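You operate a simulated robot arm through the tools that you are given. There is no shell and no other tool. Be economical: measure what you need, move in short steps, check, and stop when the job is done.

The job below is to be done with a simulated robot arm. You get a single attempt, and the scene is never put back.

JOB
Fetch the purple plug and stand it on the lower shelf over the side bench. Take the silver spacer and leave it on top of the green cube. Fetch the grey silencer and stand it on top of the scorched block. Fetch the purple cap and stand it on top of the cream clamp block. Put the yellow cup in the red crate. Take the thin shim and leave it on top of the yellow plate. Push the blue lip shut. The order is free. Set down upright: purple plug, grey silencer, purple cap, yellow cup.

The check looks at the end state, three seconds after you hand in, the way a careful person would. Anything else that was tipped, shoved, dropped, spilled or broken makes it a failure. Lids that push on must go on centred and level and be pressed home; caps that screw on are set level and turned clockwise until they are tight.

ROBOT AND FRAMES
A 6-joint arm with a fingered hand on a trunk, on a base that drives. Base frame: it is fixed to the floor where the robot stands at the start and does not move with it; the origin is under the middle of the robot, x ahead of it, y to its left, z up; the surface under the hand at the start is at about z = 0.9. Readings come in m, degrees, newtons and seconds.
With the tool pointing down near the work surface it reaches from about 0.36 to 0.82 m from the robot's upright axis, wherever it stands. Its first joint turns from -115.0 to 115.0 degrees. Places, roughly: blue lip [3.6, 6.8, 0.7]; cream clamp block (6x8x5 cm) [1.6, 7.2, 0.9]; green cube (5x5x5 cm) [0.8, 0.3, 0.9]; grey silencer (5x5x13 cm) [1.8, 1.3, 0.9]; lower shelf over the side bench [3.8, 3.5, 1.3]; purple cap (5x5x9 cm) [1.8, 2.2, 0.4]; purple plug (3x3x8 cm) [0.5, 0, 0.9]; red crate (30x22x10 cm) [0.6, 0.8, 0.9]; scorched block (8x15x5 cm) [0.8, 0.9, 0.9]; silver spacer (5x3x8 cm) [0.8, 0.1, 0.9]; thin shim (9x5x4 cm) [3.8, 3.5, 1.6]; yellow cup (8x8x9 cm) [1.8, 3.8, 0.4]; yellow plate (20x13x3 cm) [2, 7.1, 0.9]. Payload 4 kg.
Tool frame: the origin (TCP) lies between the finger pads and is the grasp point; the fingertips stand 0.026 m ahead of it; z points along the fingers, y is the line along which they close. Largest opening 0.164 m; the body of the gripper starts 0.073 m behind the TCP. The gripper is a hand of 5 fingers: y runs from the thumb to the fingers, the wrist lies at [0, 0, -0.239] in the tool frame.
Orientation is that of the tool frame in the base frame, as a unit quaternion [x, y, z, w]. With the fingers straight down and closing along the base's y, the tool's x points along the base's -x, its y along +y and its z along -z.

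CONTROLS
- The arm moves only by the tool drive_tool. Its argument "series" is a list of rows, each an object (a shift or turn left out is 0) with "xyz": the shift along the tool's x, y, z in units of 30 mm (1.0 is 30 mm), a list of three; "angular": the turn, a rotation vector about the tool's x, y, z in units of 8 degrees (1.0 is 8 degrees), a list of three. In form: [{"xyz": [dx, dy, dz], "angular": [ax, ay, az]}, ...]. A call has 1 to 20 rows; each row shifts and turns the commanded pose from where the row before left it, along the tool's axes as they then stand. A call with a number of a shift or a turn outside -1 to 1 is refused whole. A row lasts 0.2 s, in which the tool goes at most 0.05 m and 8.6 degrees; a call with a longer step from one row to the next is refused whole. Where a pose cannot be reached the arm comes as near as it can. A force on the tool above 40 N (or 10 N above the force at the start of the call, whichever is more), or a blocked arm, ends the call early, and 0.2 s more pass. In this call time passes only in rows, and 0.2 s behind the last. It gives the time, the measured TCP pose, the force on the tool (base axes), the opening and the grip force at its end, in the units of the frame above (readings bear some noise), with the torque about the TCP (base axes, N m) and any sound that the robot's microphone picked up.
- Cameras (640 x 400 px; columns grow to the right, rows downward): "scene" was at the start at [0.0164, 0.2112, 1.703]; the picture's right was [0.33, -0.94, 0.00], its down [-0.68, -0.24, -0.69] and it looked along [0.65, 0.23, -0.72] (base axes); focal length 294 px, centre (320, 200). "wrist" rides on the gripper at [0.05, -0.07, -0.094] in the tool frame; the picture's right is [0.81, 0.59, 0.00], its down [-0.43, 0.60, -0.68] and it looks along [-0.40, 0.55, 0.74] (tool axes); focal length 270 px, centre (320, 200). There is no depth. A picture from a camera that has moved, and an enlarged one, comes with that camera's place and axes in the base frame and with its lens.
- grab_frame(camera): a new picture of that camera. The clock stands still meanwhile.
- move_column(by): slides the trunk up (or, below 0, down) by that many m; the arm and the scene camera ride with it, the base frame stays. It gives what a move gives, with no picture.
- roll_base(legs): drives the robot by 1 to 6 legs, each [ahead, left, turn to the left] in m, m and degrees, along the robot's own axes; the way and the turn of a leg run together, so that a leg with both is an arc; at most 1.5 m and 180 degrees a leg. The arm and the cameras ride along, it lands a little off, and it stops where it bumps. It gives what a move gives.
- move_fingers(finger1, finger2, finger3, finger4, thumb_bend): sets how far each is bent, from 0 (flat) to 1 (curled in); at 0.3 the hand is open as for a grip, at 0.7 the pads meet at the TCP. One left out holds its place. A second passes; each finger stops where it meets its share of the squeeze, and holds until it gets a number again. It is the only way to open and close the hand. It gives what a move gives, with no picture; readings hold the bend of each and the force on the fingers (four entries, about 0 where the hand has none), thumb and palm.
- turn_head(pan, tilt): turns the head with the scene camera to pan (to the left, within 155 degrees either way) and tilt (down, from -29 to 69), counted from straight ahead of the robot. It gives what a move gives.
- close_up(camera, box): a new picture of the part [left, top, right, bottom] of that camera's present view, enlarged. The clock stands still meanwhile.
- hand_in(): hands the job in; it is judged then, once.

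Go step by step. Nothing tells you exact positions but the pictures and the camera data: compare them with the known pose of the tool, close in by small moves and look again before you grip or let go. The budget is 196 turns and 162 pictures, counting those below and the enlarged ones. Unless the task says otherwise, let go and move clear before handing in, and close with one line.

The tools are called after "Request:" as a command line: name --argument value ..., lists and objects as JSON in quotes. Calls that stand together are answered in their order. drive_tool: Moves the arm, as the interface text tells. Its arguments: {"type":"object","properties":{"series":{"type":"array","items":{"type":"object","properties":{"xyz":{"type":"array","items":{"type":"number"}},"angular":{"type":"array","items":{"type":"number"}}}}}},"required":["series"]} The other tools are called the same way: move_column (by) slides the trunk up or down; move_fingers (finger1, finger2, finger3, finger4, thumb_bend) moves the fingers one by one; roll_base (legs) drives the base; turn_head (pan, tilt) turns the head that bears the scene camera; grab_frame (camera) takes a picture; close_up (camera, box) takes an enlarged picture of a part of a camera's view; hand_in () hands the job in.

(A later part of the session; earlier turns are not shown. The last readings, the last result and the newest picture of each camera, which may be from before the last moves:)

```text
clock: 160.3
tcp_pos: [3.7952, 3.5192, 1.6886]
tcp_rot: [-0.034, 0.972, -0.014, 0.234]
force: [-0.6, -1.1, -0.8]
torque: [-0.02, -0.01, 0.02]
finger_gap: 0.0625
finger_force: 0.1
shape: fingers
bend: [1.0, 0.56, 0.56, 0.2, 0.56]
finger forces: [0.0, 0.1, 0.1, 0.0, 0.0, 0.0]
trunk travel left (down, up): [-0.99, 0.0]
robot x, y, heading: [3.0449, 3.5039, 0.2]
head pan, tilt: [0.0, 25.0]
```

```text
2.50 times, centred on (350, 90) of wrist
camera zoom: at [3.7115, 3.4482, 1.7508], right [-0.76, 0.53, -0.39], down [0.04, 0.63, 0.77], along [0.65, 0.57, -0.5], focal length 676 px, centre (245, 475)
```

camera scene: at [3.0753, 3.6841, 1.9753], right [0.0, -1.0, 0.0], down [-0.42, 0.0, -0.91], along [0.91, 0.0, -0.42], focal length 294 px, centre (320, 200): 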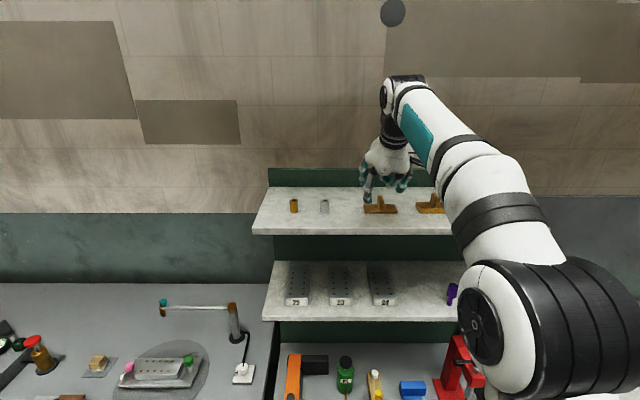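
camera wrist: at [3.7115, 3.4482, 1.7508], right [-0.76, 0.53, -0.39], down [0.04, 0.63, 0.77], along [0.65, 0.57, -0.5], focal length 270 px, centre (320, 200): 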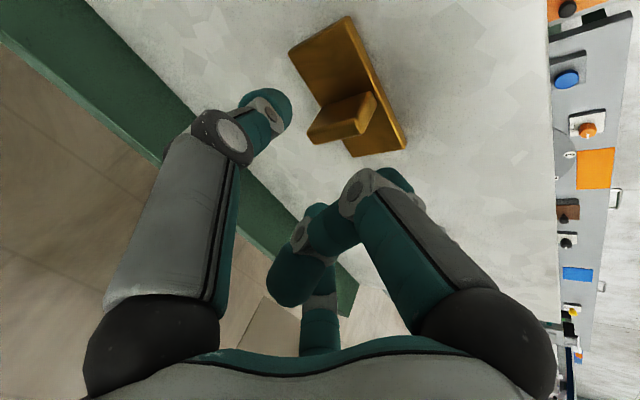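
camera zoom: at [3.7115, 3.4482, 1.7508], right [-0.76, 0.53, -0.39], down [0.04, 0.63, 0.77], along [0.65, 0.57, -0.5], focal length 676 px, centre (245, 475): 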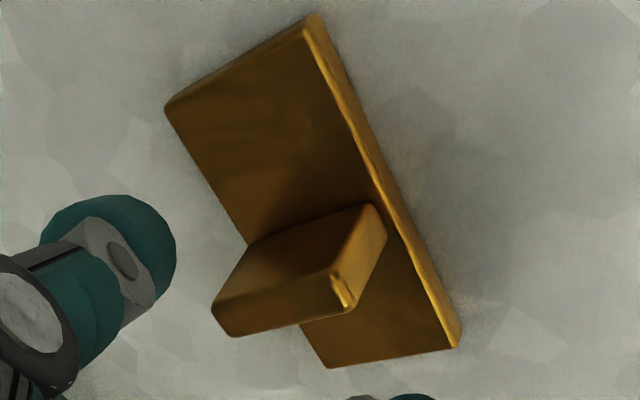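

Fin centre top is at (3.805, 3.517) — aligned. I descend 4 cm.

Request:
drive_tool --series '[{"xyz": [0.2, 0, 0.4]}, {"xyz": [0.2, 0, 0.4]}, {"xyz": [0.17, 0, 0.35]}]'

Request:
close_up --camera "wrist" --box '[220, 50, 440, 230]'

```text
clock: 161.1
tcp_pos: [3.7951, 3.5166, 1.6526]
tcp_rot: [-0.034, 0.971, -0.014, 0.235]
force: [-0.1, 0.8, 1.1]
torque: [-0.01, 0.01, 0.01]
finger_gap: 0.0623
finger_force: 0.1
shape: fingers
bend: [1.0, 0.56, 0.56, 0.2, 0.56]
finger forces: [0.0, 0.0, 0.0, 0.0, 0.0, 0.0]
trunk travel left (down, up): [-0.99, 0.0]
robot x, y, heading: [3.0408, 3.4985, 0.3]
head pan, tilt: [0.0, 25.0]
```

```text
2.22 times, centred on (330, 140) of wrist
camera zoom: at [3.7114, 3.4457, 1.7134], right [-0.75, 0.53, -0.39], down [0.04, 0.63, 0.77], along [0.66, 0.57, -0.5], focal length 601 px, centre (298, 333)
```

zoom: 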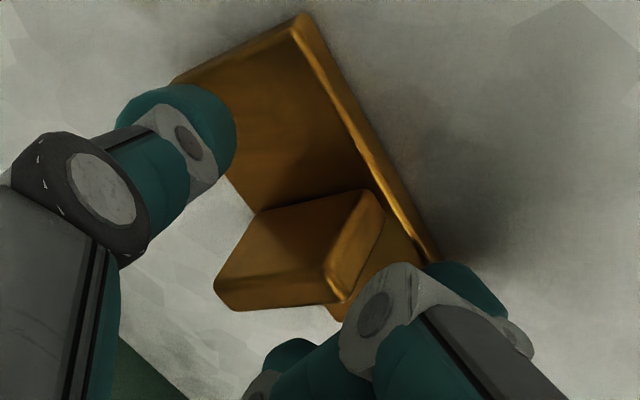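

Request:
drive_tool --series '[{"xyz": [0.06, 0, 0.13]}]'

Request:
move_fingers --finger2 0.75 --finger3 0.75 --thumb_bend 0.75

Request:
close_up --camera "wrist" --box '[220, 50, 440, 230]'

```text
clock: 161.5
tcp_pos: [3.7942, 3.5173, 1.6503]
tcp_rot: [-0.035, 0.971, -0.014, 0.235]
force: [-3.1, 1.0, 7.6]
torque: [0.23, 0.13, 0.09]
finger_gap: 0.0622
finger_force: 3.0
shape: fingers
bend: [1.0, 0.57, 0.56, 0.2, 0.56]
finger forces: [0.1, 7.1, 0.0, 0.1, 0.0, 0.0]
trunk travel left (down, up): [-0.99, 0.0]
robot x, y, heading: [3.0428, 3.5001, 0.1]
head pan, tilt: [0.0, 25.0]
```

```text
clock: 162.5
tcp_pos: [3.7948, 3.5164, 1.6481]
tcp_rot: [-0.036, 0.972, -0.014, 0.234]
force: [-0.3, -0.2, -1.0]
torque: [0.0, 0.02, 0.02]
finger_gap: 0.0469
finger_force: 13.8
shape: fingers
bend: [1.0, 0.66, 0.72, 0.2, 0.68]
finger forces: [0.0, 7.9, 7.7, 0.0, 12.4, 0.0]
trunk travel left (down, up): [-0.99, 0.0]
robot x, y, heading: [3.0367, 3.4971, 0.2]
head pan, tilt: [0.0, 25.0]
```

```text
2.22 times, centred on (330, 140) of wrist
camera zoom: at [3.7119, 3.446, 1.7088], right [-0.75, 0.53, -0.39], down [0.04, 0.63, 0.77], along [0.66, 0.57, -0.5], focal length 601 px, centre (298, 333)
```

zoom: 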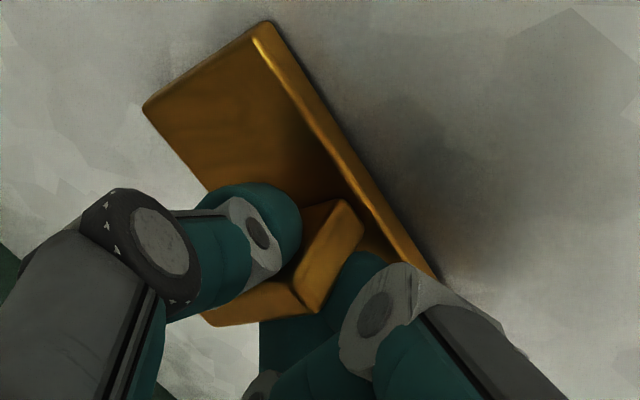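

The shim is gripped. I lift it and check.

Request:
drive_tool --series '[{"xyz": [-0.2, 0, -0.4]}, {"xyz": [-0.4, 0, -0.8]}, {"xyz": [-0.4, 0, -0.8]}]'

Request:
grab_frame --camera "wrist"

```text
clock: 163.3
tcp_pos: [3.786, 3.5212, 1.7064]
tcp_rot: [-0.034, 0.971, -0.014, 0.238]
force: [0.0, 0.1, -1.2]
torque: [0.02, -0.01, -0.01]
finger_gap: 0.0469
finger_force: 13.9
shape: fingers
bend: [1.0, 0.66, 0.72, 0.2, 0.68]
finger forces: [0.0, 8.0, 7.7, 0.0, 12.4, 0.1]
out of reach, approached as far as the arm can: row 3
trunk travel left (down, up): [-0.99, 0.0]
robot x, y, heading: [3.0399, 3.5004, 0.2]
head pan, tilt: [0.0, 25.0]
```

```text
64 pictures are left
camera wrist: at [3.702, 3.4484, 1.7669], right [-0.75, 0.53, -0.4], down [0.03, 0.63, 0.77], along [0.66, 0.57, -0.49], focal length 270 px, centre (320, 200)
```

wrist: 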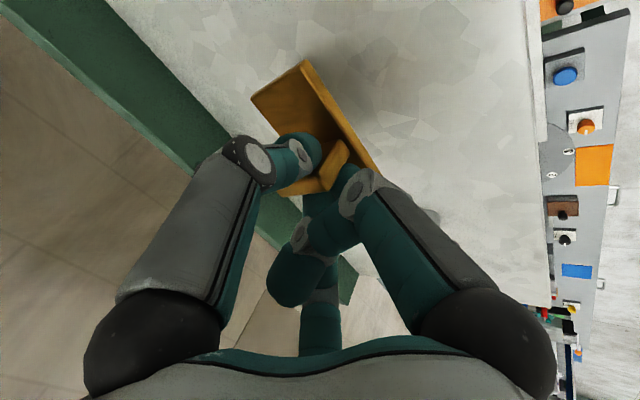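

Lifted cleanly. I back out, lower the trunk somewhat and move up the aisle, looking ahead.

Request:
roll_base --legs '[[-0.36, 0, 0]]'

Request:
move_column --by -0.25

Request:
turn_head --pan 90 --tilt 20

Request:
grab_frame --camera "scene"

```text
clock: 165.7
tcp_pos: [3.4288, 3.5176, 1.7062]
tcp_rot: [-0.033, 0.971, -0.014, 0.237]
force: [-0.3, -0.3, -0.4]
torque: [-0.03, 0.01, 0.0]
finger_gap: 0.0468
finger_force: 14.0
shape: fingers
bend: [1.0, 0.66, 0.72, 0.2, 0.68]
finger forces: [0.0, 8.0, 7.7, 0.0, 12.3, 0.1]
trunk travel left (down, up): [-0.99, 0.0]
robot x, y, heading: [2.6867, 3.4958, -0.1]
head pan, tilt: [0.0, 25.0]
```

```text
clock: 168.2
tcp_pos: [3.4276, 3.5175, 1.4529]
tcp_rot: [-0.034, 0.971, -0.014, 0.237]
force: [0.6, 0.8, -1.4]
torque: [0.0, 0.07, 0.03]
finger_gap: 0.047
finger_force: 14.0
shape: fingers
bend: [1.0, 0.66, 0.72, 0.2, 0.68]
finger forces: [0.0, 8.0, 7.8, 0.0, 12.5, 0.0]
trunk travel left (down, up): [-0.74, 0.25]
robot x, y, heading: [2.6868, 3.495, 0.1]
head pan, tilt: [0.0, 25.0]
```

```text
clock: 169.9
tcp_pos: [3.4292, 3.5166, 1.4543]
tcp_rot: [-0.033, 0.971, -0.014, 0.237]
force: [-0.9, -0.4, -0.8]
torque: [0.01, 0.04, 0.02]
finger_gap: 0.0468
finger_force: 13.8
shape: fingers
bend: [1.0, 0.66, 0.72, 0.2, 0.68]
finger forces: [0.0, 8.0, 7.8, 0.0, 12.3, 0.0]
trunk travel left (down, up): [-0.74, 0.25]
robot x, y, heading: [2.6836, 3.4978, 0.0]
head pan, tilt: [90.0, 20.0]
```

```text
63 pictures are left
camera scene: at [2.6243, 3.7765, 1.7334], right [1.0, 0.0, 0.0], down [0.0, -0.34, -0.94], along [0.0, 0.94, -0.34], focal length 294 px, centre (320, 200)
```

scene: 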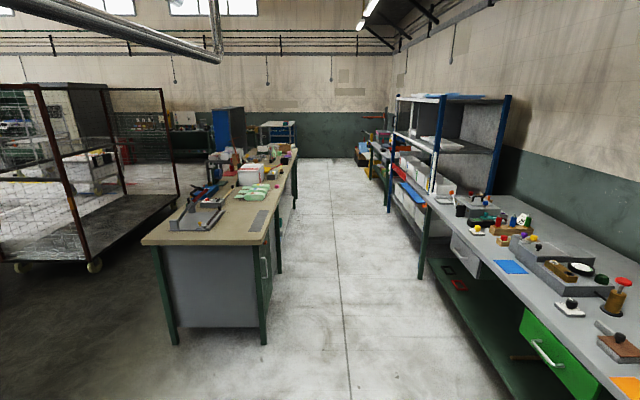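

I see the island bench (x≈1.55–2.3, from y≈5.37 on) holding the yellow plate and clamp block, and a ~1 m aisle beside it. I tuck the arm, go to y≈4.6, turn to face −x, and move along the aisle.

Request:
drive_tool --series '[{"xyz": [0.886, 0.06, -0.457]}, {"xyz": [0.886, 0.06, -0.457]}, {"xyz": [0.886, 0.06, -0.457]}, {"xyz": [0.886, 0.06, -0.457]}, {"xyz": [0.886, 0.06, -0.457]}]'

Request:
roll_base --legs '[[0.08, 1.1, 0], [0, 0, 90], [0, 0, 90]]'

Request:
turn_head --pan -60 --tilt 35

Request:
grab_frame --camera "scene"

```text
clock: 171.1
tcp_pos: [3.2761, 3.5187, 1.4538]
tcp_rot: [-0.034, 0.97, -0.014, 0.239]
force: [0.2, 0.1, -1.1]
torque: [0.02, 0.03, -0.01]
finger_gap: 0.0468
finger_force: 13.9
shape: fingers
bend: [1.0, 0.66, 0.72, 0.2, 0.68]
finger forces: [0.0, 8.1, 7.8, 0.0, 12.4, 0.1]
trunk travel left (down, up): [-0.74, 0.25]
robot x, y, heading: [2.6823, 3.5007, -0.0]
head pan, tilt: [90.0, 20.0]
```

```text
clock: 184.4
tcp_pos: [2.1818, 4.606, 1.4521]
tcp_rot: [0.971, 0.025, -0.238, -0.017]
force: [0.1, -0.1, -1.6]
torque: [0.03, -0.03, 0.0]
finger_gap: 0.0468
finger_force: 14.6
shape: fingers
bend: [1.0, 0.72, 0.72, 0.2, 0.68]
finger forces: [0.1, 8.4, 8.3, 0.0, 12.5, 0.1]
trunk travel left (down, up): [-0.74, 0.25]
robot x, y, heading: [2.781, 4.6069, 179.0]
head pan, tilt: [90.0, 20.0]
```

```text
clock: 186.8
tcp_pos: [2.1814, 4.6057, 1.4537]
tcp_rot: [0.971, 0.024, -0.237, -0.017]
force: [-0.6, -0.2, -1.7]
torque: [-0.02, -0.03, -0.01]
finger_gap: 0.047
finger_force: 14.2
shape: fingers
bend: [1.0, 0.72, 0.72, 0.2, 0.68]
finger forces: [0.0, 8.4, 8.2, 0.0, 12.4, 0.0]
trunk travel left (down, up): [-0.74, 0.25]
robot x, y, heading: [2.7774, 4.6117, 178.7]
head pan, tilt: [-60.0, 35.0]
```

```text
62 pictures are left
camera scene: at [2.7909, 4.5028, 1.7095], right [0.88, 0.48, 0.0], down [0.28, -0.5, -0.82], along [-0.4, 0.72, -0.57], focal length 294 px, centre (320, 200)
```

scene: 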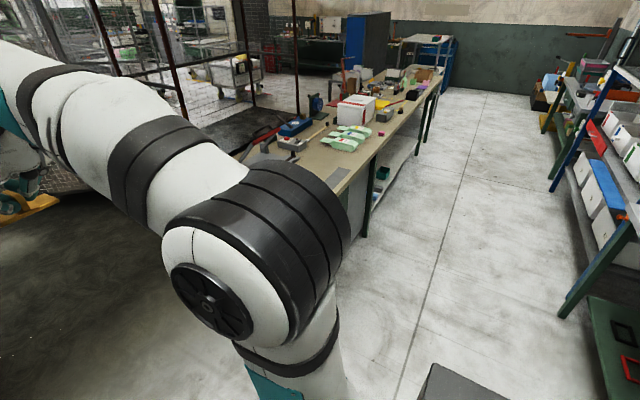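

Request:
roll_base --legs '[[0, 0, 1.3], [0, -1.3, 0], [0, -1.15, 0]]'

Request:
turn_head --pan 0 --tilt 40

Request:
grab_frame --camera "scene"

```text
clock: 199.2
tcp_pos: [2.1399, 7.03, 1.453]
tcp_rot: [0.97, 0.051, -0.238, -0.01]
force: [-0.6, 0.6, -1.5]
torque: [-0.01, -0.03, -0.02]
finger_gap: 0.047
finger_force: 14.6
shape: fingers
bend: [1.0, 0.72, 0.72, 0.2, 0.68]
finger forces: [0.0, 8.4, 8.2, 0.0, 12.5, 0.0]
trunk travel left (down, up): [-0.74, 0.25]
robot x, y, heading: [2.7313, 7.0711, -177.8]
head pan, tilt: [-60.0, 35.0]
```

```text
clock: 200.5
tcp_pos: [2.1417, 7.0299, 1.4539]
tcp_rot: [0.97, 0.051, -0.238, -0.009]
force: [-0.3, -0.8, -0.8]
torque: [-0.02, -0.04, -0.03]
finger_gap: 0.047
finger_force: 14.7
shape: fingers
bend: [1.0, 0.72, 0.72, 0.2, 0.68]
finger forces: [0.0, 8.5, 8.4, 0.0, 12.4, 0.0]
trunk travel left (down, up): [-0.74, 0.25]
robot x, y, heading: [2.7334, 7.0698, -177.8]
head pan, tilt: [0.0, 40.0]
```

```text
61 pictures are left
camera scene: at [2.7172, 6.8825, 1.702], right [-0.04, 1.0, 0.0], down [0.64, 0.02, -0.77], along [-0.77, -0.03, -0.64], focal length 294 px, centre (320, 200)
```

scene: 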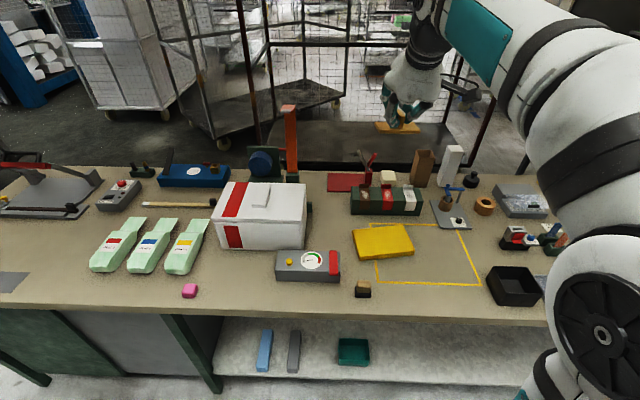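

Request:
close_up --camera "scene" --box '[320, 90, 500, 300]'

```text
1.90 times, centred on (410, 195) of scene
camera zoom: at [2.7172, 6.8825, 1.702], right [-0.04, 1.0, 0.0], down [0.64, 0.02, -0.77], along [-0.77, -0.03, -0.64], focal length 559 px, centre (149, 210)
```

zoom: 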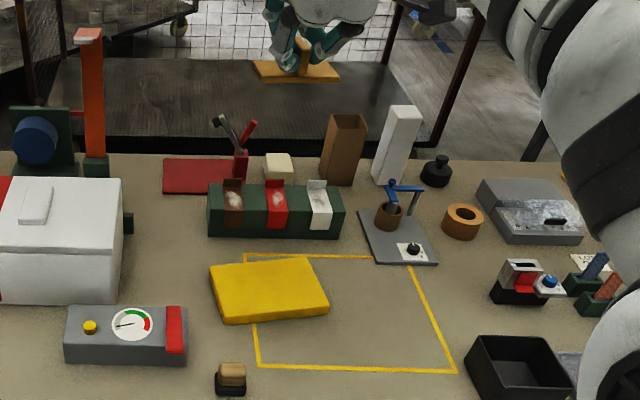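

Yellow plate centre is at (2.004, 7.076), top ≈0.93. I bring the shim above it, stopping ~5 cm high.

Request:
drive_tool --series '[{"xyz": [0.177, -0.089, 0.9]}, {"xyz": [0.177, -0.089, 0.9]}, {"xyz": [0.177, -0.089, 0.9]}, {"xyz": [0.177, -0.089, 0.9]}, {"xyz": [0.177, -0.089, 0.9]}, {"xyz": [0.177, -0.089, 0.9]}, {"xyz": [0.177, -0.089, 0.9]}, {"xyz": [0.177, -0.089, 0.9]}, {"xyz": [0.177, -0.089, 0.9]}, {"xyz": [0.177, -0.089, 0.9]}, {"xyz": [0.177, -0.089, 0.9]}, {"xyz": [0.177, -0.089, 0.9]}, {"xyz": [0.177, -0.089, 0.9]}, {"xyz": [0.177, -0.089, 0.9]}, {"xyz": [0.177, -0.089, 0.9]}, {"xyz": [0.177, -0.089, 0.9]}]'

Request:
grab_frame --camera "scene"

Request:
grab_frame --camera "wrist"

```text
clock: 203.9
tcp_pos: [2.0135, 7.0796, 1.0316]
tcp_rot: [0.97, 0.051, -0.238, -0.01]
force: [0.0, 0.0, -1.2]
torque: [0.01, -0.04, 0.01]
finger_gap: 0.0469
finger_force: 14.6
shape: fingers
bend: [1.0, 0.72, 0.72, 0.2, 0.68]
finger forces: [0.1, 8.6, 8.4, 0.0, 12.3, 0.0]
trunk travel left (down, up): [-0.74, 0.25]
robot x, y, heading: [2.7352, 7.0712, -177.8]
head pan, tilt: [0.0, 40.0]
```

```text
59 pictures are left
camera scene: at [2.7162, 6.8825, 1.702], right [-0.04, 1.0, 0.0], down [0.64, 0.02, -0.77], along [-0.77, -0.03, -0.64], focal length 294 px, centre (320, 200)
```

scene: 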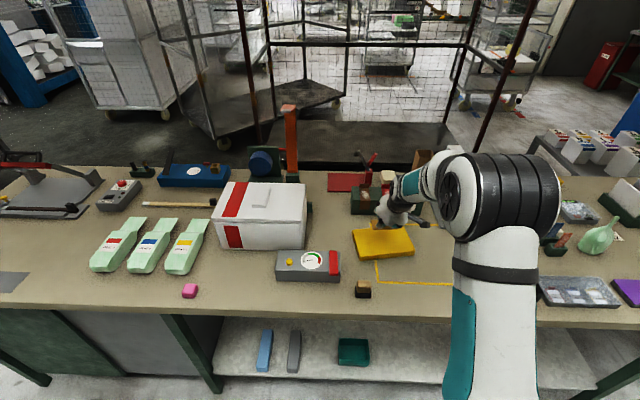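

```text
58 pictures are left
camera wrist: at [2.0928, 7.1555, 1.0932], right [0.77, -0.5, -0.4], down [-0.01, -0.63, 0.77], along [-0.64, -0.59, -0.49], focal length 270 px, centre (320, 200)
```

wrist: 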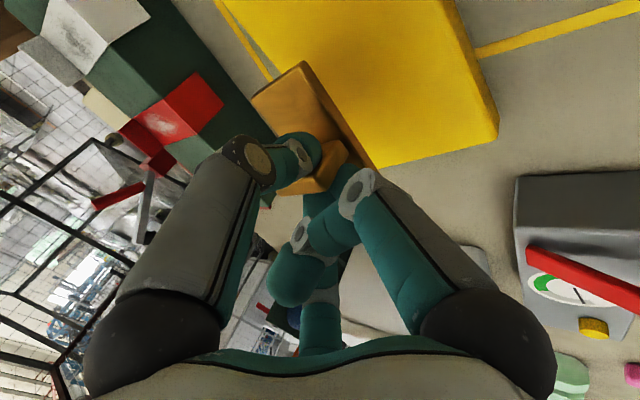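

Request:
close_up --camera "scene" --box '[320, 160, 480, 290]'

```text
3.08 times, centred on (400, 225) of scene
camera zoom: at [2.7162, 6.8825, 1.702], right [-0.04, 1.0, 0.0], down [0.64, 0.02, -0.77], along [-0.77, -0.03, -0.64], focal length 903 px, centre (74, 123)
```

zoom: 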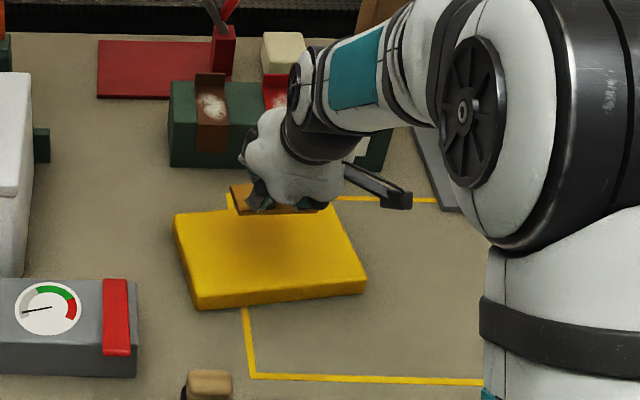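

Comparing shim and plate in the same picture, the shim should go ~3 cm toward the robot and 1 cm lower in y. I correct and descend 3 cm.

Request:
drive_tool --series '[{"xyz": [0.65, 0.23, 0.21]}, {"xyz": [0.65, 0.23, 0.21]}]'

Request:
close_up --camera "scene" --box '[320, 160, 480, 290]'

```text
clock: 204.5
tcp_pos: [2.0413, 7.0712, 1.0039]
tcp_rot: [0.97, 0.051, -0.238, -0.01]
force: [-0.1, 0.7, -1.0]
torque: [0.02, -0.01, -0.04]
finger_gap: 0.0472
finger_force: 14.6
shape: fingers
bend: [1.0, 0.72, 0.72, 0.2, 0.68]
finger forces: [0.0, 8.6, 8.4, 0.0, 12.3, 0.0]
trunk travel left (down, up): [-0.74, 0.25]
robot x, y, heading: [2.7366, 7.072, -178.0]
head pan, tilt: [0.0, 40.0]
```

```text
3.08 times, centred on (400, 225) of scene
camera zoom: at [2.7173, 6.8823, 1.702], right [-0.04, 1.0, 0.0], down [0.64, 0.02, -0.77], along [-0.77, -0.03, -0.64], focal length 903 px, centre (74, 123)
```

zoom: 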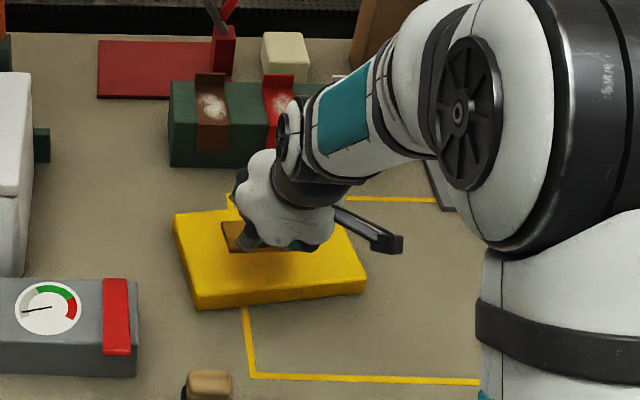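

Now well centred. I lower to contact.

Request:
drive_tool --series '[{"xyz": [0.15, 0.01, 0.29]}, {"xyz": [0.15, 0.01, 0.29]}, {"xyz": [0.05, 0, 0.1]}]'

Request:
drive_tool --series '[{"xyz": [0.03, 0, 0.06]}, {"xyz": [0.03, 0, 0.06]}]'

```text
clock: 205.3
tcp_pos: [2.0414, 7.07, 0.9817]
tcp_rot: [0.97, 0.05, -0.239, -0.011]
force: [-0.1, 0.6, -1.2]
torque: [0.02, -0.05, 0.04]
finger_gap: 0.047
finger_force: 15.1
shape: fingers
bend: [1.0, 0.72, 0.72, 0.2, 0.68]
finger forces: [0.0, 8.6, 8.4, 0.0, 12.5, 0.1]
trunk travel left (down, up): [-0.74, 0.25]
robot x, y, heading: [2.7355, 7.0695, -177.9]
head pan, tilt: [0.0, 40.0]
```

```text
clock: 205.9
tcp_pos: [2.0433, 7.0702, 0.9768]
tcp_rot: [0.97, 0.051, -0.237, -0.01]
force: [0.6, 0.0, -0.5]
torque: [-0.02, -0.02, 0.0]
finger_gap: 0.0469
finger_force: 15.3
shape: fingers
bend: [1.0, 0.72, 0.72, 0.2, 0.68]
finger forces: [0.1, 8.6, 8.3, 0.0, 12.4, 0.1]
trunk travel left (down, up): [-0.74, 0.25]
robot x, y, heading: [2.7347, 7.0702, -177.9]
head pan, tilt: [0.0, 40.0]
```

Request:
drive_tool --series '[{"xyz": [0.03, 0, 0.06]}, {"xyz": [0.03, 0, 0.06]}]'

Request:
close_up --camera "wrist" --box '[200, 20, 480, 220]'

```text
clock: 206.5
tcp_pos: [2.0426, 7.0701, 0.9712]
tcp_rot: [0.97, 0.051, -0.238, -0.01]
force: [-0.3, -0.4, -0.1]
torque: [-0.03, 0.02, 0.04]
finger_gap: 0.0469
finger_force: 14.6
shape: fingers
bend: [1.0, 0.72, 0.72, 0.2, 0.68]
finger forces: [0.0, 8.5, 8.3, 0.0, 12.3, 0.1]
trunk travel left (down, up): [-0.74, 0.25]
robot x, y, heading: [2.7351, 7.0688, -177.9]
head pan, tilt: [0.0, 40.0]
```

```text
2.00 times, centred on (340, 120) of wrist
camera zoom: at [2.1226, 7.1463, 1.0339], right [0.77, -0.5, -0.4], down [-0.01, -0.63, 0.77], along [-0.64, -0.59, -0.49], focal length 541 px, centre (280, 360)
```

zoom: 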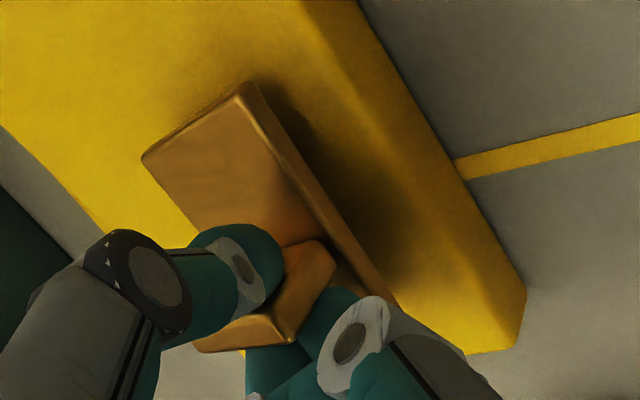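

Very near contact; a few more small steps.

Request:
drive_tool --series '[{"xyz": [0.03, 0, 0.06]}, {"xyz": [0.03, 0, 0.06]}]'

```text
clock: 207.1
tcp_pos: [2.0416, 7.0697, 0.9685]
tcp_rot: [0.97, 0.052, -0.238, -0.01]
force: [-0.2, 0.0, -0.9]
torque: [0.01, -0.02, 0.05]
finger_gap: 0.047
finger_force: 14.4
shape: fingers
bend: [1.0, 0.72, 0.72, 0.2, 0.68]
finger forces: [0.0, 8.6, 8.5, 0.0, 12.4, 0.0]
trunk travel left (down, up): [-0.74, 0.25]
robot x, y, heading: [2.7359, 7.0702, -177.9]
head pan, tilt: [0.0, 40.0]
```

Request:
drive_tool --series '[{"xyz": [0.04, 0, 0.07]}, {"xyz": [0.04, 0, 0.07]}]'

Request:
drive_tool --series '[{"xyz": [0.03, 0, 0.06]}]'

```text
clock: 207.7
tcp_pos: [2.0423, 7.0701, 0.964]
tcp_rot: [0.97, 0.052, -0.238, -0.01]
force: [1.1, -0.2, -0.8]
torque: [0.02, -0.01, -0.02]
finger_gap: 0.0468
finger_force: 14.7
shape: fingers
bend: [1.0, 0.72, 0.72, 0.2, 0.68]
finger forces: [0.0, 8.6, 8.5, 0.0, 12.4, 0.1]
trunk travel left (down, up): [-0.74, 0.25]
robot x, y, heading: [2.7352, 7.0701, -177.6]
head pan, tilt: [0.0, 40.0]
```

```text
clock: 208.1
tcp_pos: [2.0439, 7.0701, 0.961]
tcp_rot: [0.97, 0.051, -0.238, -0.01]
force: [-0.1, 0.1, -1.6]
torque: [0.01, -0.03, 0.0]
finger_gap: 0.0468
finger_force: 14.2
shape: fingers
bend: [1.0, 0.72, 0.72, 0.2, 0.68]
finger forces: [0.1, 8.6, 8.4, 0.0, 12.4, 0.0]
trunk travel left (down, up): [-0.74, 0.25]
robot x, y, heading: [2.7367, 7.0664, -178.0]
head pan, tilt: [0.0, 40.0]
```

Request:
close_up --camera "wrist" --box '[200, 20, 480, 220]'

Request:
drive_tool --series '[{"xyz": [0.04, 0, 0.08]}, {"xyz": [0.04, 0, 0.08]}]'

```text
2.00 times, centred on (340, 120) of wrist
camera zoom: at [2.1231, 7.1472, 1.0227], right [0.77, -0.5, -0.4], down [-0.01, -0.63, 0.77], along [-0.64, -0.59, -0.49], focal length 541 px, centre (280, 360)
```

zoom: 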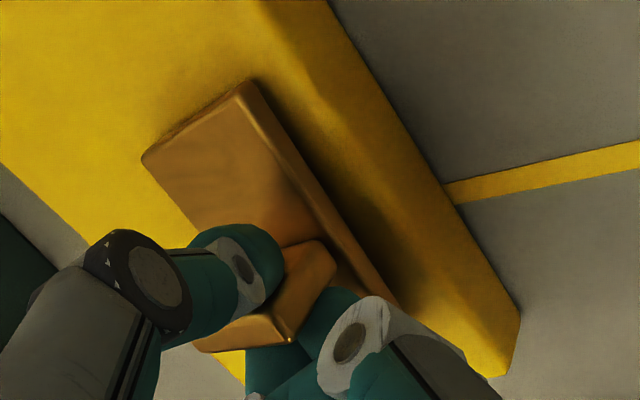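

```text
clock: 208.7
tcp_pos: [2.0435, 7.072, 0.9557]
tcp_rot: [0.97, 0.051, -0.239, -0.01]
force: [0.4, -0.4, -1.0]
torque: [0.0, 0.03, -0.01]
finger_gap: 0.047
finger_force: 14.3
shape: fingers
bend: [1.0, 0.72, 0.72, 0.2, 0.68]
finger forces: [0.0, 8.5, 8.8, 0.0, 12.4, 0.1]
trunk travel left (down, up): [-0.74, 0.25]
robot x, y, heading: [2.7361, 7.0704, -177.9]
head pan, tilt: [0.0, 40.0]
```

Request:
drive_tool --series '[{"xyz": [0.03, 0, 0.06]}, {"xyz": [0.03, 0, 0.06]}]'

Request:
close_up --camera "scene" --box '[350, 210, 430, 270]'

```text
clock: 209.3
tcp_pos: [2.0411, 7.0703, 0.9531]
tcp_rot: [0.97, 0.051, -0.238, -0.01]
force: [1.1, -0.3, 5.0]
torque: [0.08, 0.0, -0.02]
finger_gap: 0.0466
finger_force: 15.6
shape: fingers
bend: [1.0, 0.72, 0.72, 0.2, 0.68]
finger forces: [0.0, 8.9, 9.9, 0.0, 13.5, 0.0]
trunk travel left (down, up): [-0.74, 0.25]
robot x, y, heading: [2.7365, 7.0711, -178.0]
head pan, tilt: [0.0, 40.0]
```

```text
6.67 times, centred on (390, 240) of scene
camera zoom: at [2.718, 6.8824, 1.7021], right [-0.04, 1.0, 0.0], down [0.64, 0.02, -0.77], along [-0.77, -0.03, -0.64], focal length 1957 px, centre (-147, -67)
```

zoom: 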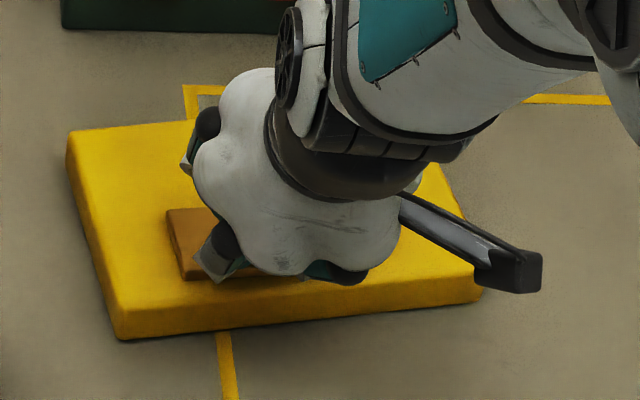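

Contact (5 N); the shim lies fully on the plate. I release and rise.

Request:
move_fingers --finger2 0.6 --finger3 0.6 --thumb_bend 0.56

Request:
move_fingers --finger2 0.5 --finger3 0.5 --thumb_bend 0.45

Request:
drive_tool --series '[{"xyz": [-0.2, 0, -0.4]}, {"xyz": [-0.3, 0, -0.6]}, {"xyz": [-0.4, 0, -0.85]}, {"xyz": [-0.4, 0, -0.85]}, {"xyz": [-0.4, 0, -0.85]}, {"xyz": [-0.4, 0, -0.85]}]'

Request:
grab_frame --camera "scene"

```text
clock: 210.3
tcp_pos: [2.0425, 7.0714, 0.9515]
tcp_rot: [0.97, 0.052, -0.238, -0.009]
force: [-0.9, 2.4, 4.5]
torque: [-0.02, 0.0, 0.0]
finger_gap: 0.062
finger_force: 2.2
shape: fingers
bend: [1.0, 0.63, 0.6, 0.2, 0.56]
finger forces: [0.1, 4.7, 0.0, 0.1, 0.0, 0.0]
trunk travel left (down, up): [-0.74, 0.25]
robot x, y, heading: [2.7365, 7.0729, -177.7]
head pan, tilt: [0.0, 40.0]
```

```text
clock: 211.3
tcp_pos: [2.0426, 7.0716, 0.9526]
tcp_rot: [0.97, 0.051, -0.238, -0.011]
force: [-1.9, 1.6, 9.8]
torque: [-0.06, 0.02, -0.01]
finger_gap: 0.0768
finger_force: 4.6
shape: fingers
bend: [1.0, 0.57, 0.5, 0.2, 0.45]
finger forces: [0.0, 9.5, 0.0, 0.0, 0.1, 0.0]
trunk travel left (down, up): [-0.74, 0.25]
robot x, y, heading: [2.7357, 7.0665, -177.7]
head pan, tilt: [0.0, 40.0]
```

```text
clock: 212.7
tcp_pos: [2.0486, 7.0634, 1.0979]
tcp_rot: [0.97, 0.052, -0.237, -0.009]
force: [0.1, 0.0, -1.0]
torque: [0.01, 0.03, -0.02]
finger_gap: 0.077
finger_force: 0.1
shape: fingers
bend: [1.0, 0.5, 0.5, 0.2, 0.45]
finger forces: [0.1, 0.1, 0.0, 0.0, 0.1, 0.0]
trunk travel left (down, up): [-0.74, 0.25]
robot x, y, heading: [2.7377, 7.0707, -177.9]
head pan, tilt: [0.0, 40.0]
```

```text
52 pictures are left
camera scene: at [2.718, 6.8824, 1.7019], right [-0.04, 1.0, 0.0], down [0.64, 0.02, -0.77], along [-0.77, -0.03, -0.64], focal length 294 px, centre (320, 200)
```

scene: 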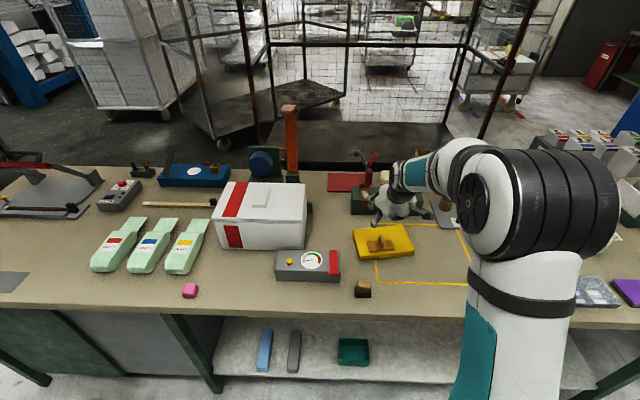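

The shim lies on the plate. I raise and tuck the arm and look back toward the blue lip.

Request:
drive_tool --series '[{"xyz": [-0.4, 0, -0.85]}, {"xyz": [-0.4, 0, -0.85]}, {"xyz": [-0.4, 0, -0.85]}, {"xyz": [-0.4, 0, -0.85]}, {"xyz": [-0.4, 0, -0.85]}, {"xyz": [-0.4, 0, -0.85]}, {"xyz": [-0.4, 0, -0.85]}, {"xyz": [-0.4, 0, -0.85]}, {"xyz": [-0.4, 0, -0.85]}, {"xyz": [0.886, 0, -0.457]}, {"xyz": [0.886, 0, -0.457]}, {"xyz": [0.886, 0, -0.457]}, {"xyz": [0.886, 0, -0.457]}, {"xyz": [0.886, 0, -0.457]}]'

Request:
turn_head --pan 150 --tilt 40

Request:
grab_frame --camera "scene"

```text
clock: 215.7
tcp_pos: [2.2104, 7.0693, 1.3506]
tcp_rot: [0.97, 0.051, -0.238, -0.01]
force: [0.1, 0.6, -0.4]
torque: [-0.04, 0.0, 0.0]
finger_gap: 0.0769
finger_force: 0.0
shape: fingers
bend: [1.0, 0.5, 0.5, 0.2, 0.45]
finger forces: [0.2, 0.1, 0.0, 0.0, 0.0, 0.0]
trunk travel left (down, up): [-0.74, 0.25]
robot x, y, heading: [2.7342, 7.071, -178.2]
head pan, tilt: [0.0, 40.0]
```

```text
clock: 218.0
tcp_pos: [2.209, 7.0696, 1.3509]
tcp_rot: [0.97, 0.051, -0.238, -0.01]
force: [-0.7, -1.2, 0.2]
torque: [0.01, 0.0, -0.01]
finger_gap: 0.077
finger_force: 0.0
shape: fingers
bend: [1.0, 0.5, 0.5, 0.2, 0.45]
finger forces: [0.0, 0.1, 0.1, 0.0, 0.0, 0.0]
trunk travel left (down, up): [-0.74, 0.25]
robot x, y, heading: [2.7368, 7.0683, -177.8]
head pan, tilt: [150.0, 40.0]
```

```text
51 pictures are left
camera scene: at [2.8775, 6.8456, 1.702], right [-0.47, -0.88, 0.0], down [-0.57, 0.3, -0.77], along [0.68, -0.36, -0.64], focal length 294 px, centre (320, 200)
```

scene: 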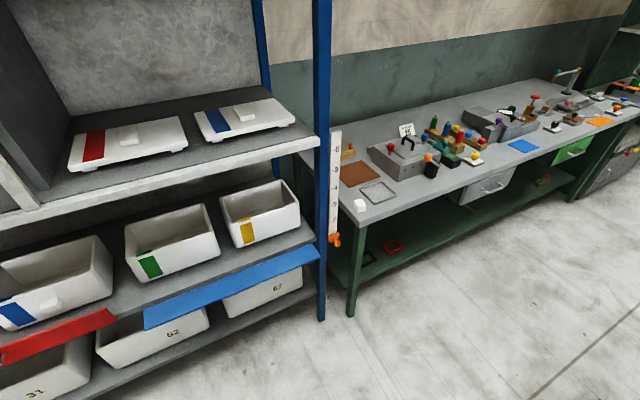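

Request:
close_up --camera "scene" --box '[0, 170, 350, 400]'

```text
1.74 times, centred on (175, 285) of scene
camera zoom: at [2.8775, 6.8456, 1.702], right [-0.47, -0.88, 0.0], down [-0.57, 0.3, -0.77], along [0.68, -0.36, -0.64], focal length 510 px, centre (572, 52)
```

zoom: 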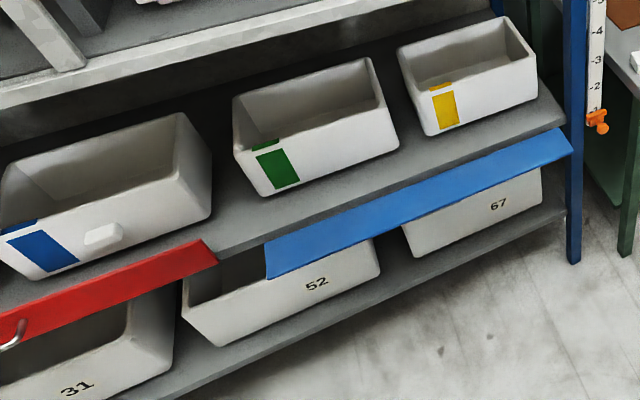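

The blue lip is a flap hinged at the shelf edge (x≈3.68, z≈0.7) that has dropped outward; the red one shows the shut, upright state. I'll turn to face it, lower the hand, and lift it up from beneath beside its centre.

Request:
roll_base --legs '[[0, 0, 90], [0, 0, 88], [0.06, -0.33, 0]]'

Request:
move_fingers --finger1 0.7 --finger2 0.7 --finger3 0.7 --finger4 0.7 --thumb_bend 0.7

Request:
move_column --by -0.4

Request:
move_column --by -0.3

Request:
turn_head --pan 0 --tilt 20

Request:
grab_frame --camera "scene"

```text
clock: 227.8
tcp_pos: [3.3147, 6.7059, 1.3509]
tcp_rot: [-0.024, 0.971, -0.016, 0.238]
force: [0.2, -0.7, 1.3]
torque: [0.03, 0.02, 0.01]
finger_gap: 0.077
finger_force: 0.1
shape: fingers
bend: [1.0, 0.5, 0.5, 0.2, 0.45]
finger forces: [0.1, 0.0, 0.1, 0.0, 0.0, 0.0]
trunk travel left (down, up): [-0.74, 0.25]
robot x, y, heading: [2.7888, 6.7358, -1.3]
head pan, tilt: [150.0, 40.0]
```

```text
clock: 228.8
tcp_pos: [3.3154, 6.708, 1.351]
tcp_rot: [-0.024, 0.971, -0.017, 0.238]
force: [0.3, -0.1, -0.5]
torque: [0.0, -0.02, 0.01]
finger_gap: 0.0001
finger_force: 0.1
shape: fingers
bend: [0.72, 0.68, 0.68, 0.68, 0.68]
finger forces: [0.1, 0.0, 0.1, 0.0, 0.0, 0.2]
trunk travel left (down, up): [-0.74, 0.25]
robot x, y, heading: [2.789, 6.737, -1.2]
head pan, tilt: [150.0, 40.0]
```

```text
clock: 232.6
tcp_pos: [3.3156, 6.7081, 0.949]
tcp_rot: [-0.024, 0.971, -0.016, 0.237]
force: [-0.8, -0.5, 0.6]
torque: [0.01, -0.01, -0.02]
finger_gap: 0.0002
finger_force: 0.0
shape: fingers
bend: [0.72, 0.68, 0.68, 0.68, 0.68]
finger forces: [0.1, 0.1, 0.0, 0.0, 0.0, 0.0]
trunk travel left (down, up): [-0.34, 0.65]
robot x, y, heading: [2.7865, 6.7356, -1.3]
head pan, tilt: [150.0, 40.0]
```

```text
clock: 235.6
tcp_pos: [3.3178, 6.7069, 0.6489]
tcp_rot: [-0.024, 0.971, -0.016, 0.235]
force: [-0.3, 0.9, -0.6]
torque: [0.01, -0.01, -0.02]
finger_gap: 0.0
finger_force: 0.0
shape: fingers
bend: [0.72, 0.68, 0.68, 0.68, 0.68]
finger forces: [0.0, 0.0, 0.0, 0.0, 0.1, 0.0]
trunk travel left (down, up): [-0.04, 0.95]
robot x, y, heading: [2.7877, 6.7328, -1.0]
head pan, tilt: [150.0, 40.0]
```

```text
clock: 237.9
tcp_pos: [3.3178, 6.7071, 0.6492]
tcp_rot: [-0.024, 0.972, -0.016, 0.234]
force: [0.4, 0.1, -0.1]
torque: [-0.02, 0.02, 0.03]
finger_gap: 0.0
finger_force: 0.0
shape: fingers
bend: [0.72, 0.68, 0.68, 0.68, 0.68]
finger forces: [0.0, 0.0, 0.0, 0.0, 0.1, 0.1]
trunk travel left (down, up): [-0.04, 0.95]
robot x, y, heading: [2.788, 6.7348, -1.1]
head pan, tilt: [0.0, 20.0]
```

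```text
49 pictures are left
camera scene: at [2.8305, 6.9214, 1.0332], right [-0.02, -1.0, 0.0], down [-0.35, 0.01, -0.94], along [0.94, -0.02, -0.35], focal length 294 px, centre (320, 200)
```

scene: 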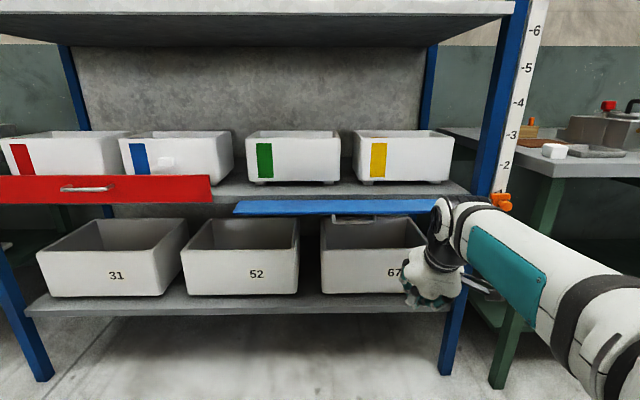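

Now the geometry is clear: the lip hangs outward at z≈0.705 with its handle beneath (y 6.735–6.865). I bring the closed hand level beneath it, right of the handle.

Request:
drive_tool --series '[{"xyz": [-0.87, -0.3, 0.457]}, {"xyz": [-0.87, -0.3, 0.457]}, {"xyz": [-0.87, -0.3, 0.457]}, {"xyz": [-0.87, -0.3, 0.457]}, {"xyz": [-0.87, -0.3, 0.457]}, {"angular": [0, -0.87, 0]}, {"angular": [0, -0.87, 0]}, {"angular": [0, -0.87, 0]}, {"angular": [0, -0.87, 0]}, {"angular": [0, -0.87, 0]}, {"angular": [0, -0.87, 0]}, {"angular": [0, -0.87, 0]}, {"angular": [0, -0.87, 0]}, {"angular": [0, -0.87, 0]}]'

Request:
grab_frame --camera "scene"

```text
clock: 240.9
tcp_pos: [3.4674, 6.6737, 0.6769]
tcp_rot: [-0.027, 0.828, -0.007, 0.56]
force: [0.7, -0.5, 0.0]
torque: [0.01, 0.0, -0.03]
finger_gap: 0.0001
finger_force: 0.0
shape: fingers
bend: [0.72, 0.68, 0.68, 0.68, 0.68]
finger forces: [0.0, 0.0, 0.0, 0.0, 0.0, 0.1]
out of reach, approached as far as the arm can: row 11, 12, 13, 14
trunk travel left (down, up): [-0.04, 0.95]
robot x, y, heading: [2.7886, 6.7392, -1.2]
head pan, tilt: [0.0, 20.0]
```

```text
48 pictures are left
camera scene: at [2.827, 6.9212, 1.0334], right [-0.02, -1.0, 0.0], down [-0.34, 0.01, -0.94], along [0.94, -0.02, -0.34], focal length 294 px, centre (320, 200)
```

scene: 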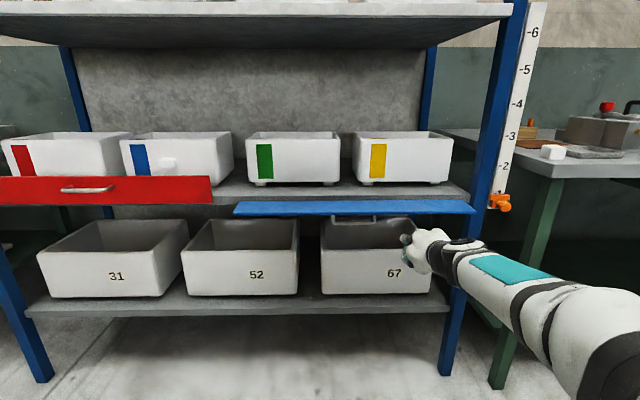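

The hand is 22° below level, good enough. I dip, slide under the lip to x≈3.62, then check.

Request:
drive_tool --series '[{"xyz": [0.725, -0.535, 0.27]}, {"xyz": [0.725, -0.535, 0.27]}, {"xyz": [-0.315, -0.03, 0.79]}, {"xyz": [-0.315, -0.03, 0.79]}, {"xyz": [-0.315, -0.03, 0.79]}, {"xyz": [-0.315, -0.03, 0.79]}, {"xyz": [-0.315, -0.03, 0.79]}, {"xyz": [-0.315, -0.03, 0.79]}]'

Request:
grab_frame --camera "scene"

```text
clock: 242.7
tcp_pos: [3.6229, 6.6487, 0.6684]
tcp_rot: [-0.028, 0.828, -0.007, 0.559]
force: [-0.4, 0.1, -2.7]
torque: [0.02, -0.14, -0.04]
finger_gap: 0.0001
finger_force: 1.6
shape: fingers
bend: [0.72, 0.67, 0.68, 0.69, 0.68]
finger forces: [0.0, 0.1, 0.0, 2.5, 0.0, 0.1]
out of reach, approached as far as the arm can: row 1, 2
trunk travel left (down, up): [-0.04, 0.95]
robot x, y, heading: [2.7899, 6.7376, -1.2]
head pan, tilt: [0.0, 20.0]
```

```text
47 pictures are left
camera scene: at [2.8272, 6.9212, 1.0334], right [-0.02, -1.0, 0.0], down [-0.34, 0.01, -0.94], along [0.94, -0.02, -0.34], focal length 294 px, centre (320, 200)
```

scene: 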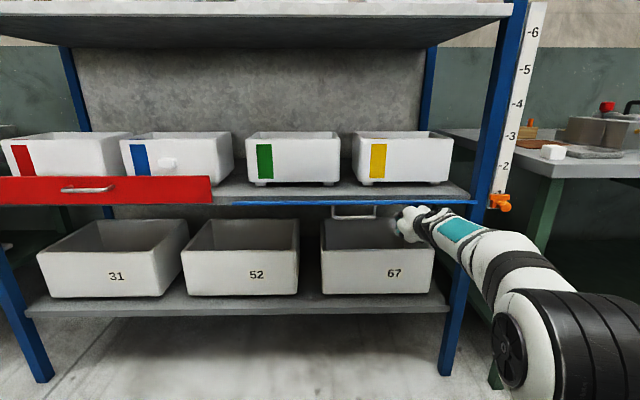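

The lip is rising easily with the hand. I continue up and inward.

Request:
drive_tool --series '[{"xyz": [-0.8, -0.04, -0.1]}, {"xyz": [-0.86, -0.04, 0.0]}, {"xyz": [-0.86, -0.04, 0.0]}]'

Request:
grab_frame --camera "scene"

```text
clock: 243.5
tcp_pos: [3.643, 6.6488, 0.7198]
tcp_rot: [-0.027, 0.836, -0.005, 0.548]
force: [-18.0, -0.5, -6.3]
torque: [-0.13, 0.08, 0.28]
finger_gap: 0.0018
finger_force: 14.1
shape: fingers
bend: [0.67, 0.67, 0.71, 0.73, 0.68]
finger forces: [0.0, 0.1, 28.1, 0.0, 0.0, 0.1]
trunk travel left (down, up): [-0.04, 0.95]
robot x, y, heading: [2.7897, 6.739, -1.4]
head pan, tilt: [0.0, 20.0]
stopped in row 3: the force on the tool passed its limit at 68 N (the readings are from after the stop); the commanded pose is now the measured one
```

```text
46 pictures are left
camera scene: at [2.8259, 6.9211, 1.0335], right [-0.02, -1.0, 0.0], down [-0.34, 0.01, -0.94], along [0.94, -0.02, -0.34], focal length 294 px, centre (320, 200)
```

scene: 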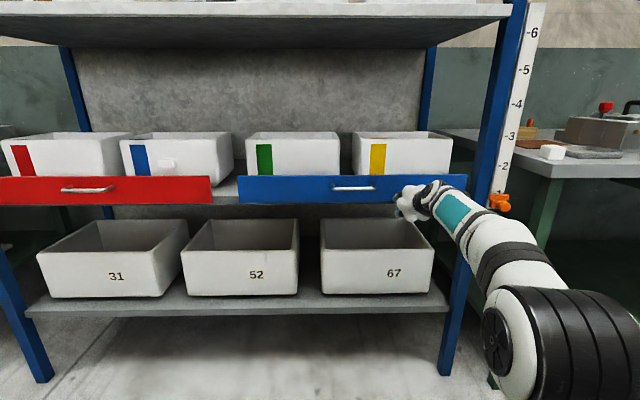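

The blue lip is now upright and flush like the red one. I back away and check it stays shut.

Request:
roll_base --legs '[[-0.15, 0, 0]]'

Request:
close_up --camera "scene" --box '[160, 150, 520, 250]'

```text
clock: 244.9
tcp_pos: [3.4943, 6.6499, 0.7211]
tcp_rot: [-0.027, 0.835, -0.006, 0.549]
force: [0.9, 0.9, 0.7]
torque: [-0.03, 0.01, 0.01]
finger_gap: 0.0
finger_force: 0.0
shape: fingers
bend: [0.68, 0.68, 0.68, 0.72, 0.68]
finger forces: [0.1, 0.0, 0.0, 0.1, 0.0, 0.0]
trunk travel left (down, up): [-0.04, 0.95]
robot x, y, heading: [2.6383, 6.7404, -1.4]
head pan, tilt: [0.0, 20.0]
```

```text
1.78 times, centred on (340, 200) of scene
camera zoom: at [2.6776, 6.9243, 1.0334], right [-0.02, -1.0, 0.0], down [-0.34, 0.01, -0.94], along [0.94, -0.02, -0.34], focal length 522 px, centre (284, 200)
```

zoom: 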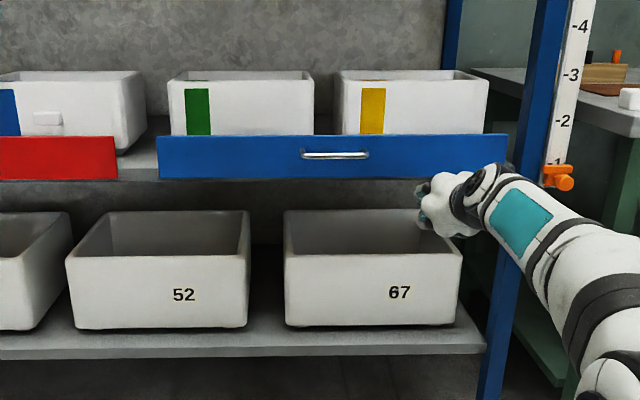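

The lip stays shut. Now the purple cap: I bring the hand upright, tuck it in, raise the trunk and drive to face the left benches at y≈2.2.

Request:
drive_tool --series '[{"angular": [0, 0.95, 0]}, {"angular": [0, 0.95, 0]}, {"angular": [0, 0.95, 0]}, {"angular": [0, 0.95, 0]}, {"angular": [0, 0.95, 0]}, {"angular": [0, 0.95, 0]}, {"angular": [0, 0.95, 0]}, {"angular": [0, 0.95, 0]}, {"xyz": [0.95, 0, 0]}, {"xyz": [0.95, 0, 0]}, {"xyz": [0.95, 0, 0]}, {"xyz": [0.95, 0, 0]}, {"xyz": [0.95, 0, 0]}, {"xyz": [0.95, 0, 0]}, {"xyz": [0.95, 0, 0]}, {"xyz": [0.95, 0, 0]}, {"xyz": [0.95, 0, 0]}]'

Request:
move_column --by 0.4

Request:
roll_base --legs '[[0.1, 0, 1.4], [0, -1.2, 0], [0, -0.95, 0], [0, 0, 90], [0, 0, 90]]'

Request:
turn_head --pan 45 --tilt 30

Request:
grab_frame --camera "scene"

```text
clock: 248.5
tcp_pos: [3.0986, 6.6543, 0.5537]
tcp_rot: [-0.021, 0.998, -0.018, 0.051]
force: [-0.3, 0.3, 0.4]
torque: [-0.01, 0.0, -0.02]
finger_gap: 0.0002
finger_force: 0.0
shape: fingers
bend: [0.68, 0.68, 0.68, 0.72, 0.68]
finger forces: [0.0, 0.0, 0.1, 0.0, 0.0, 0.0]
out of reach, approached as far as the arm can: row 4, 5, 6, 7, 8
trunk travel left (down, up): [-0.04, 0.95]
robot x, y, heading: [2.6382, 6.7409, -1.1]
head pan, tilt: [0.0, 20.0]
```

```text
clock: 252.3
tcp_pos: [3.0987, 6.6545, 0.9541]
tcp_rot: [-0.02, 0.998, -0.018, 0.052]
force: [1.0, -0.4, -0.2]
torque: [0.0, 0.0, 0.0]
finger_gap: 0.0
finger_force: 0.1
shape: fingers
bend: [0.68, 0.68, 0.68, 0.72, 0.68]
finger forces: [0.0, 0.0, 0.0, 0.1, 0.0, 0.0]
trunk travel left (down, up): [-0.44, 0.55]
robot x, y, heading: [2.6377, 6.7391, -1.1]
head pan, tilt: [0.0, 20.0]
```

```text
clock: 271.4
tcp_pos: [2.2963, 4.6439, 0.9542]
tcp_rot: [0.998, 0.038, -0.052, -0.017]
force: [0.1, -0.5, 0.2]
torque: [-0.02, 0.0, 0.01]
finger_gap: 0.0
finger_force: 0.1
shape: fingers
bend: [0.68, 0.68, 0.68, 0.72, 0.68]
finger forces: [0.1, 0.0, 0.0, 0.0, 0.0, 0.0]
trunk travel left (down, up): [-0.44, 0.55]
robot x, y, heading: [2.761, 4.578, -179.2]
head pan, tilt: [0.0, 20.0]
```

```text
clock: 272.5
tcp_pos: [2.2952, 4.6441, 0.9521]
tcp_rot: [0.998, 0.038, -0.052, -0.017]
force: [0.7, 0.4, 1.2]
torque: [-0.01, 0.03, -0.02]
finger_gap: 0.0
finger_force: 0.1
shape: fingers
bend: [0.68, 0.68, 0.68, 0.72, 0.68]
finger forces: [0.0, 0.0, 0.1, 0.0, 0.0, 0.0]
trunk travel left (down, up): [-0.44, 0.55]
robot x, y, heading: [2.7587, 4.574, -179.2]
head pan, tilt: [45.0, 30.0]
```

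```text
44 pictures are left
camera scene: at [2.7581, 4.3258, 1.4173], right [-0.72, 0.7, 0.0], down [0.35, 0.36, -0.87], along [-0.6, -0.62, -0.5], focal length 294 px, centre (320, 200)
```

scene: 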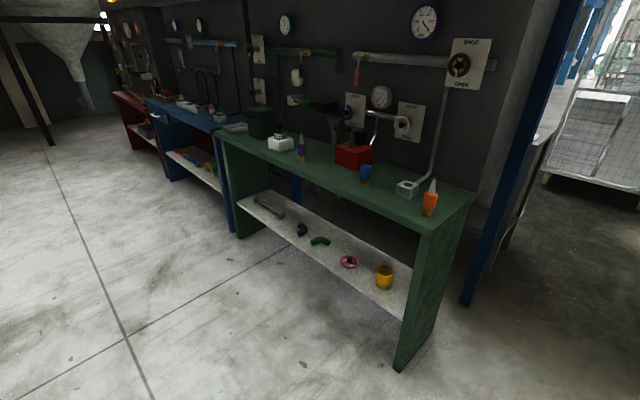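

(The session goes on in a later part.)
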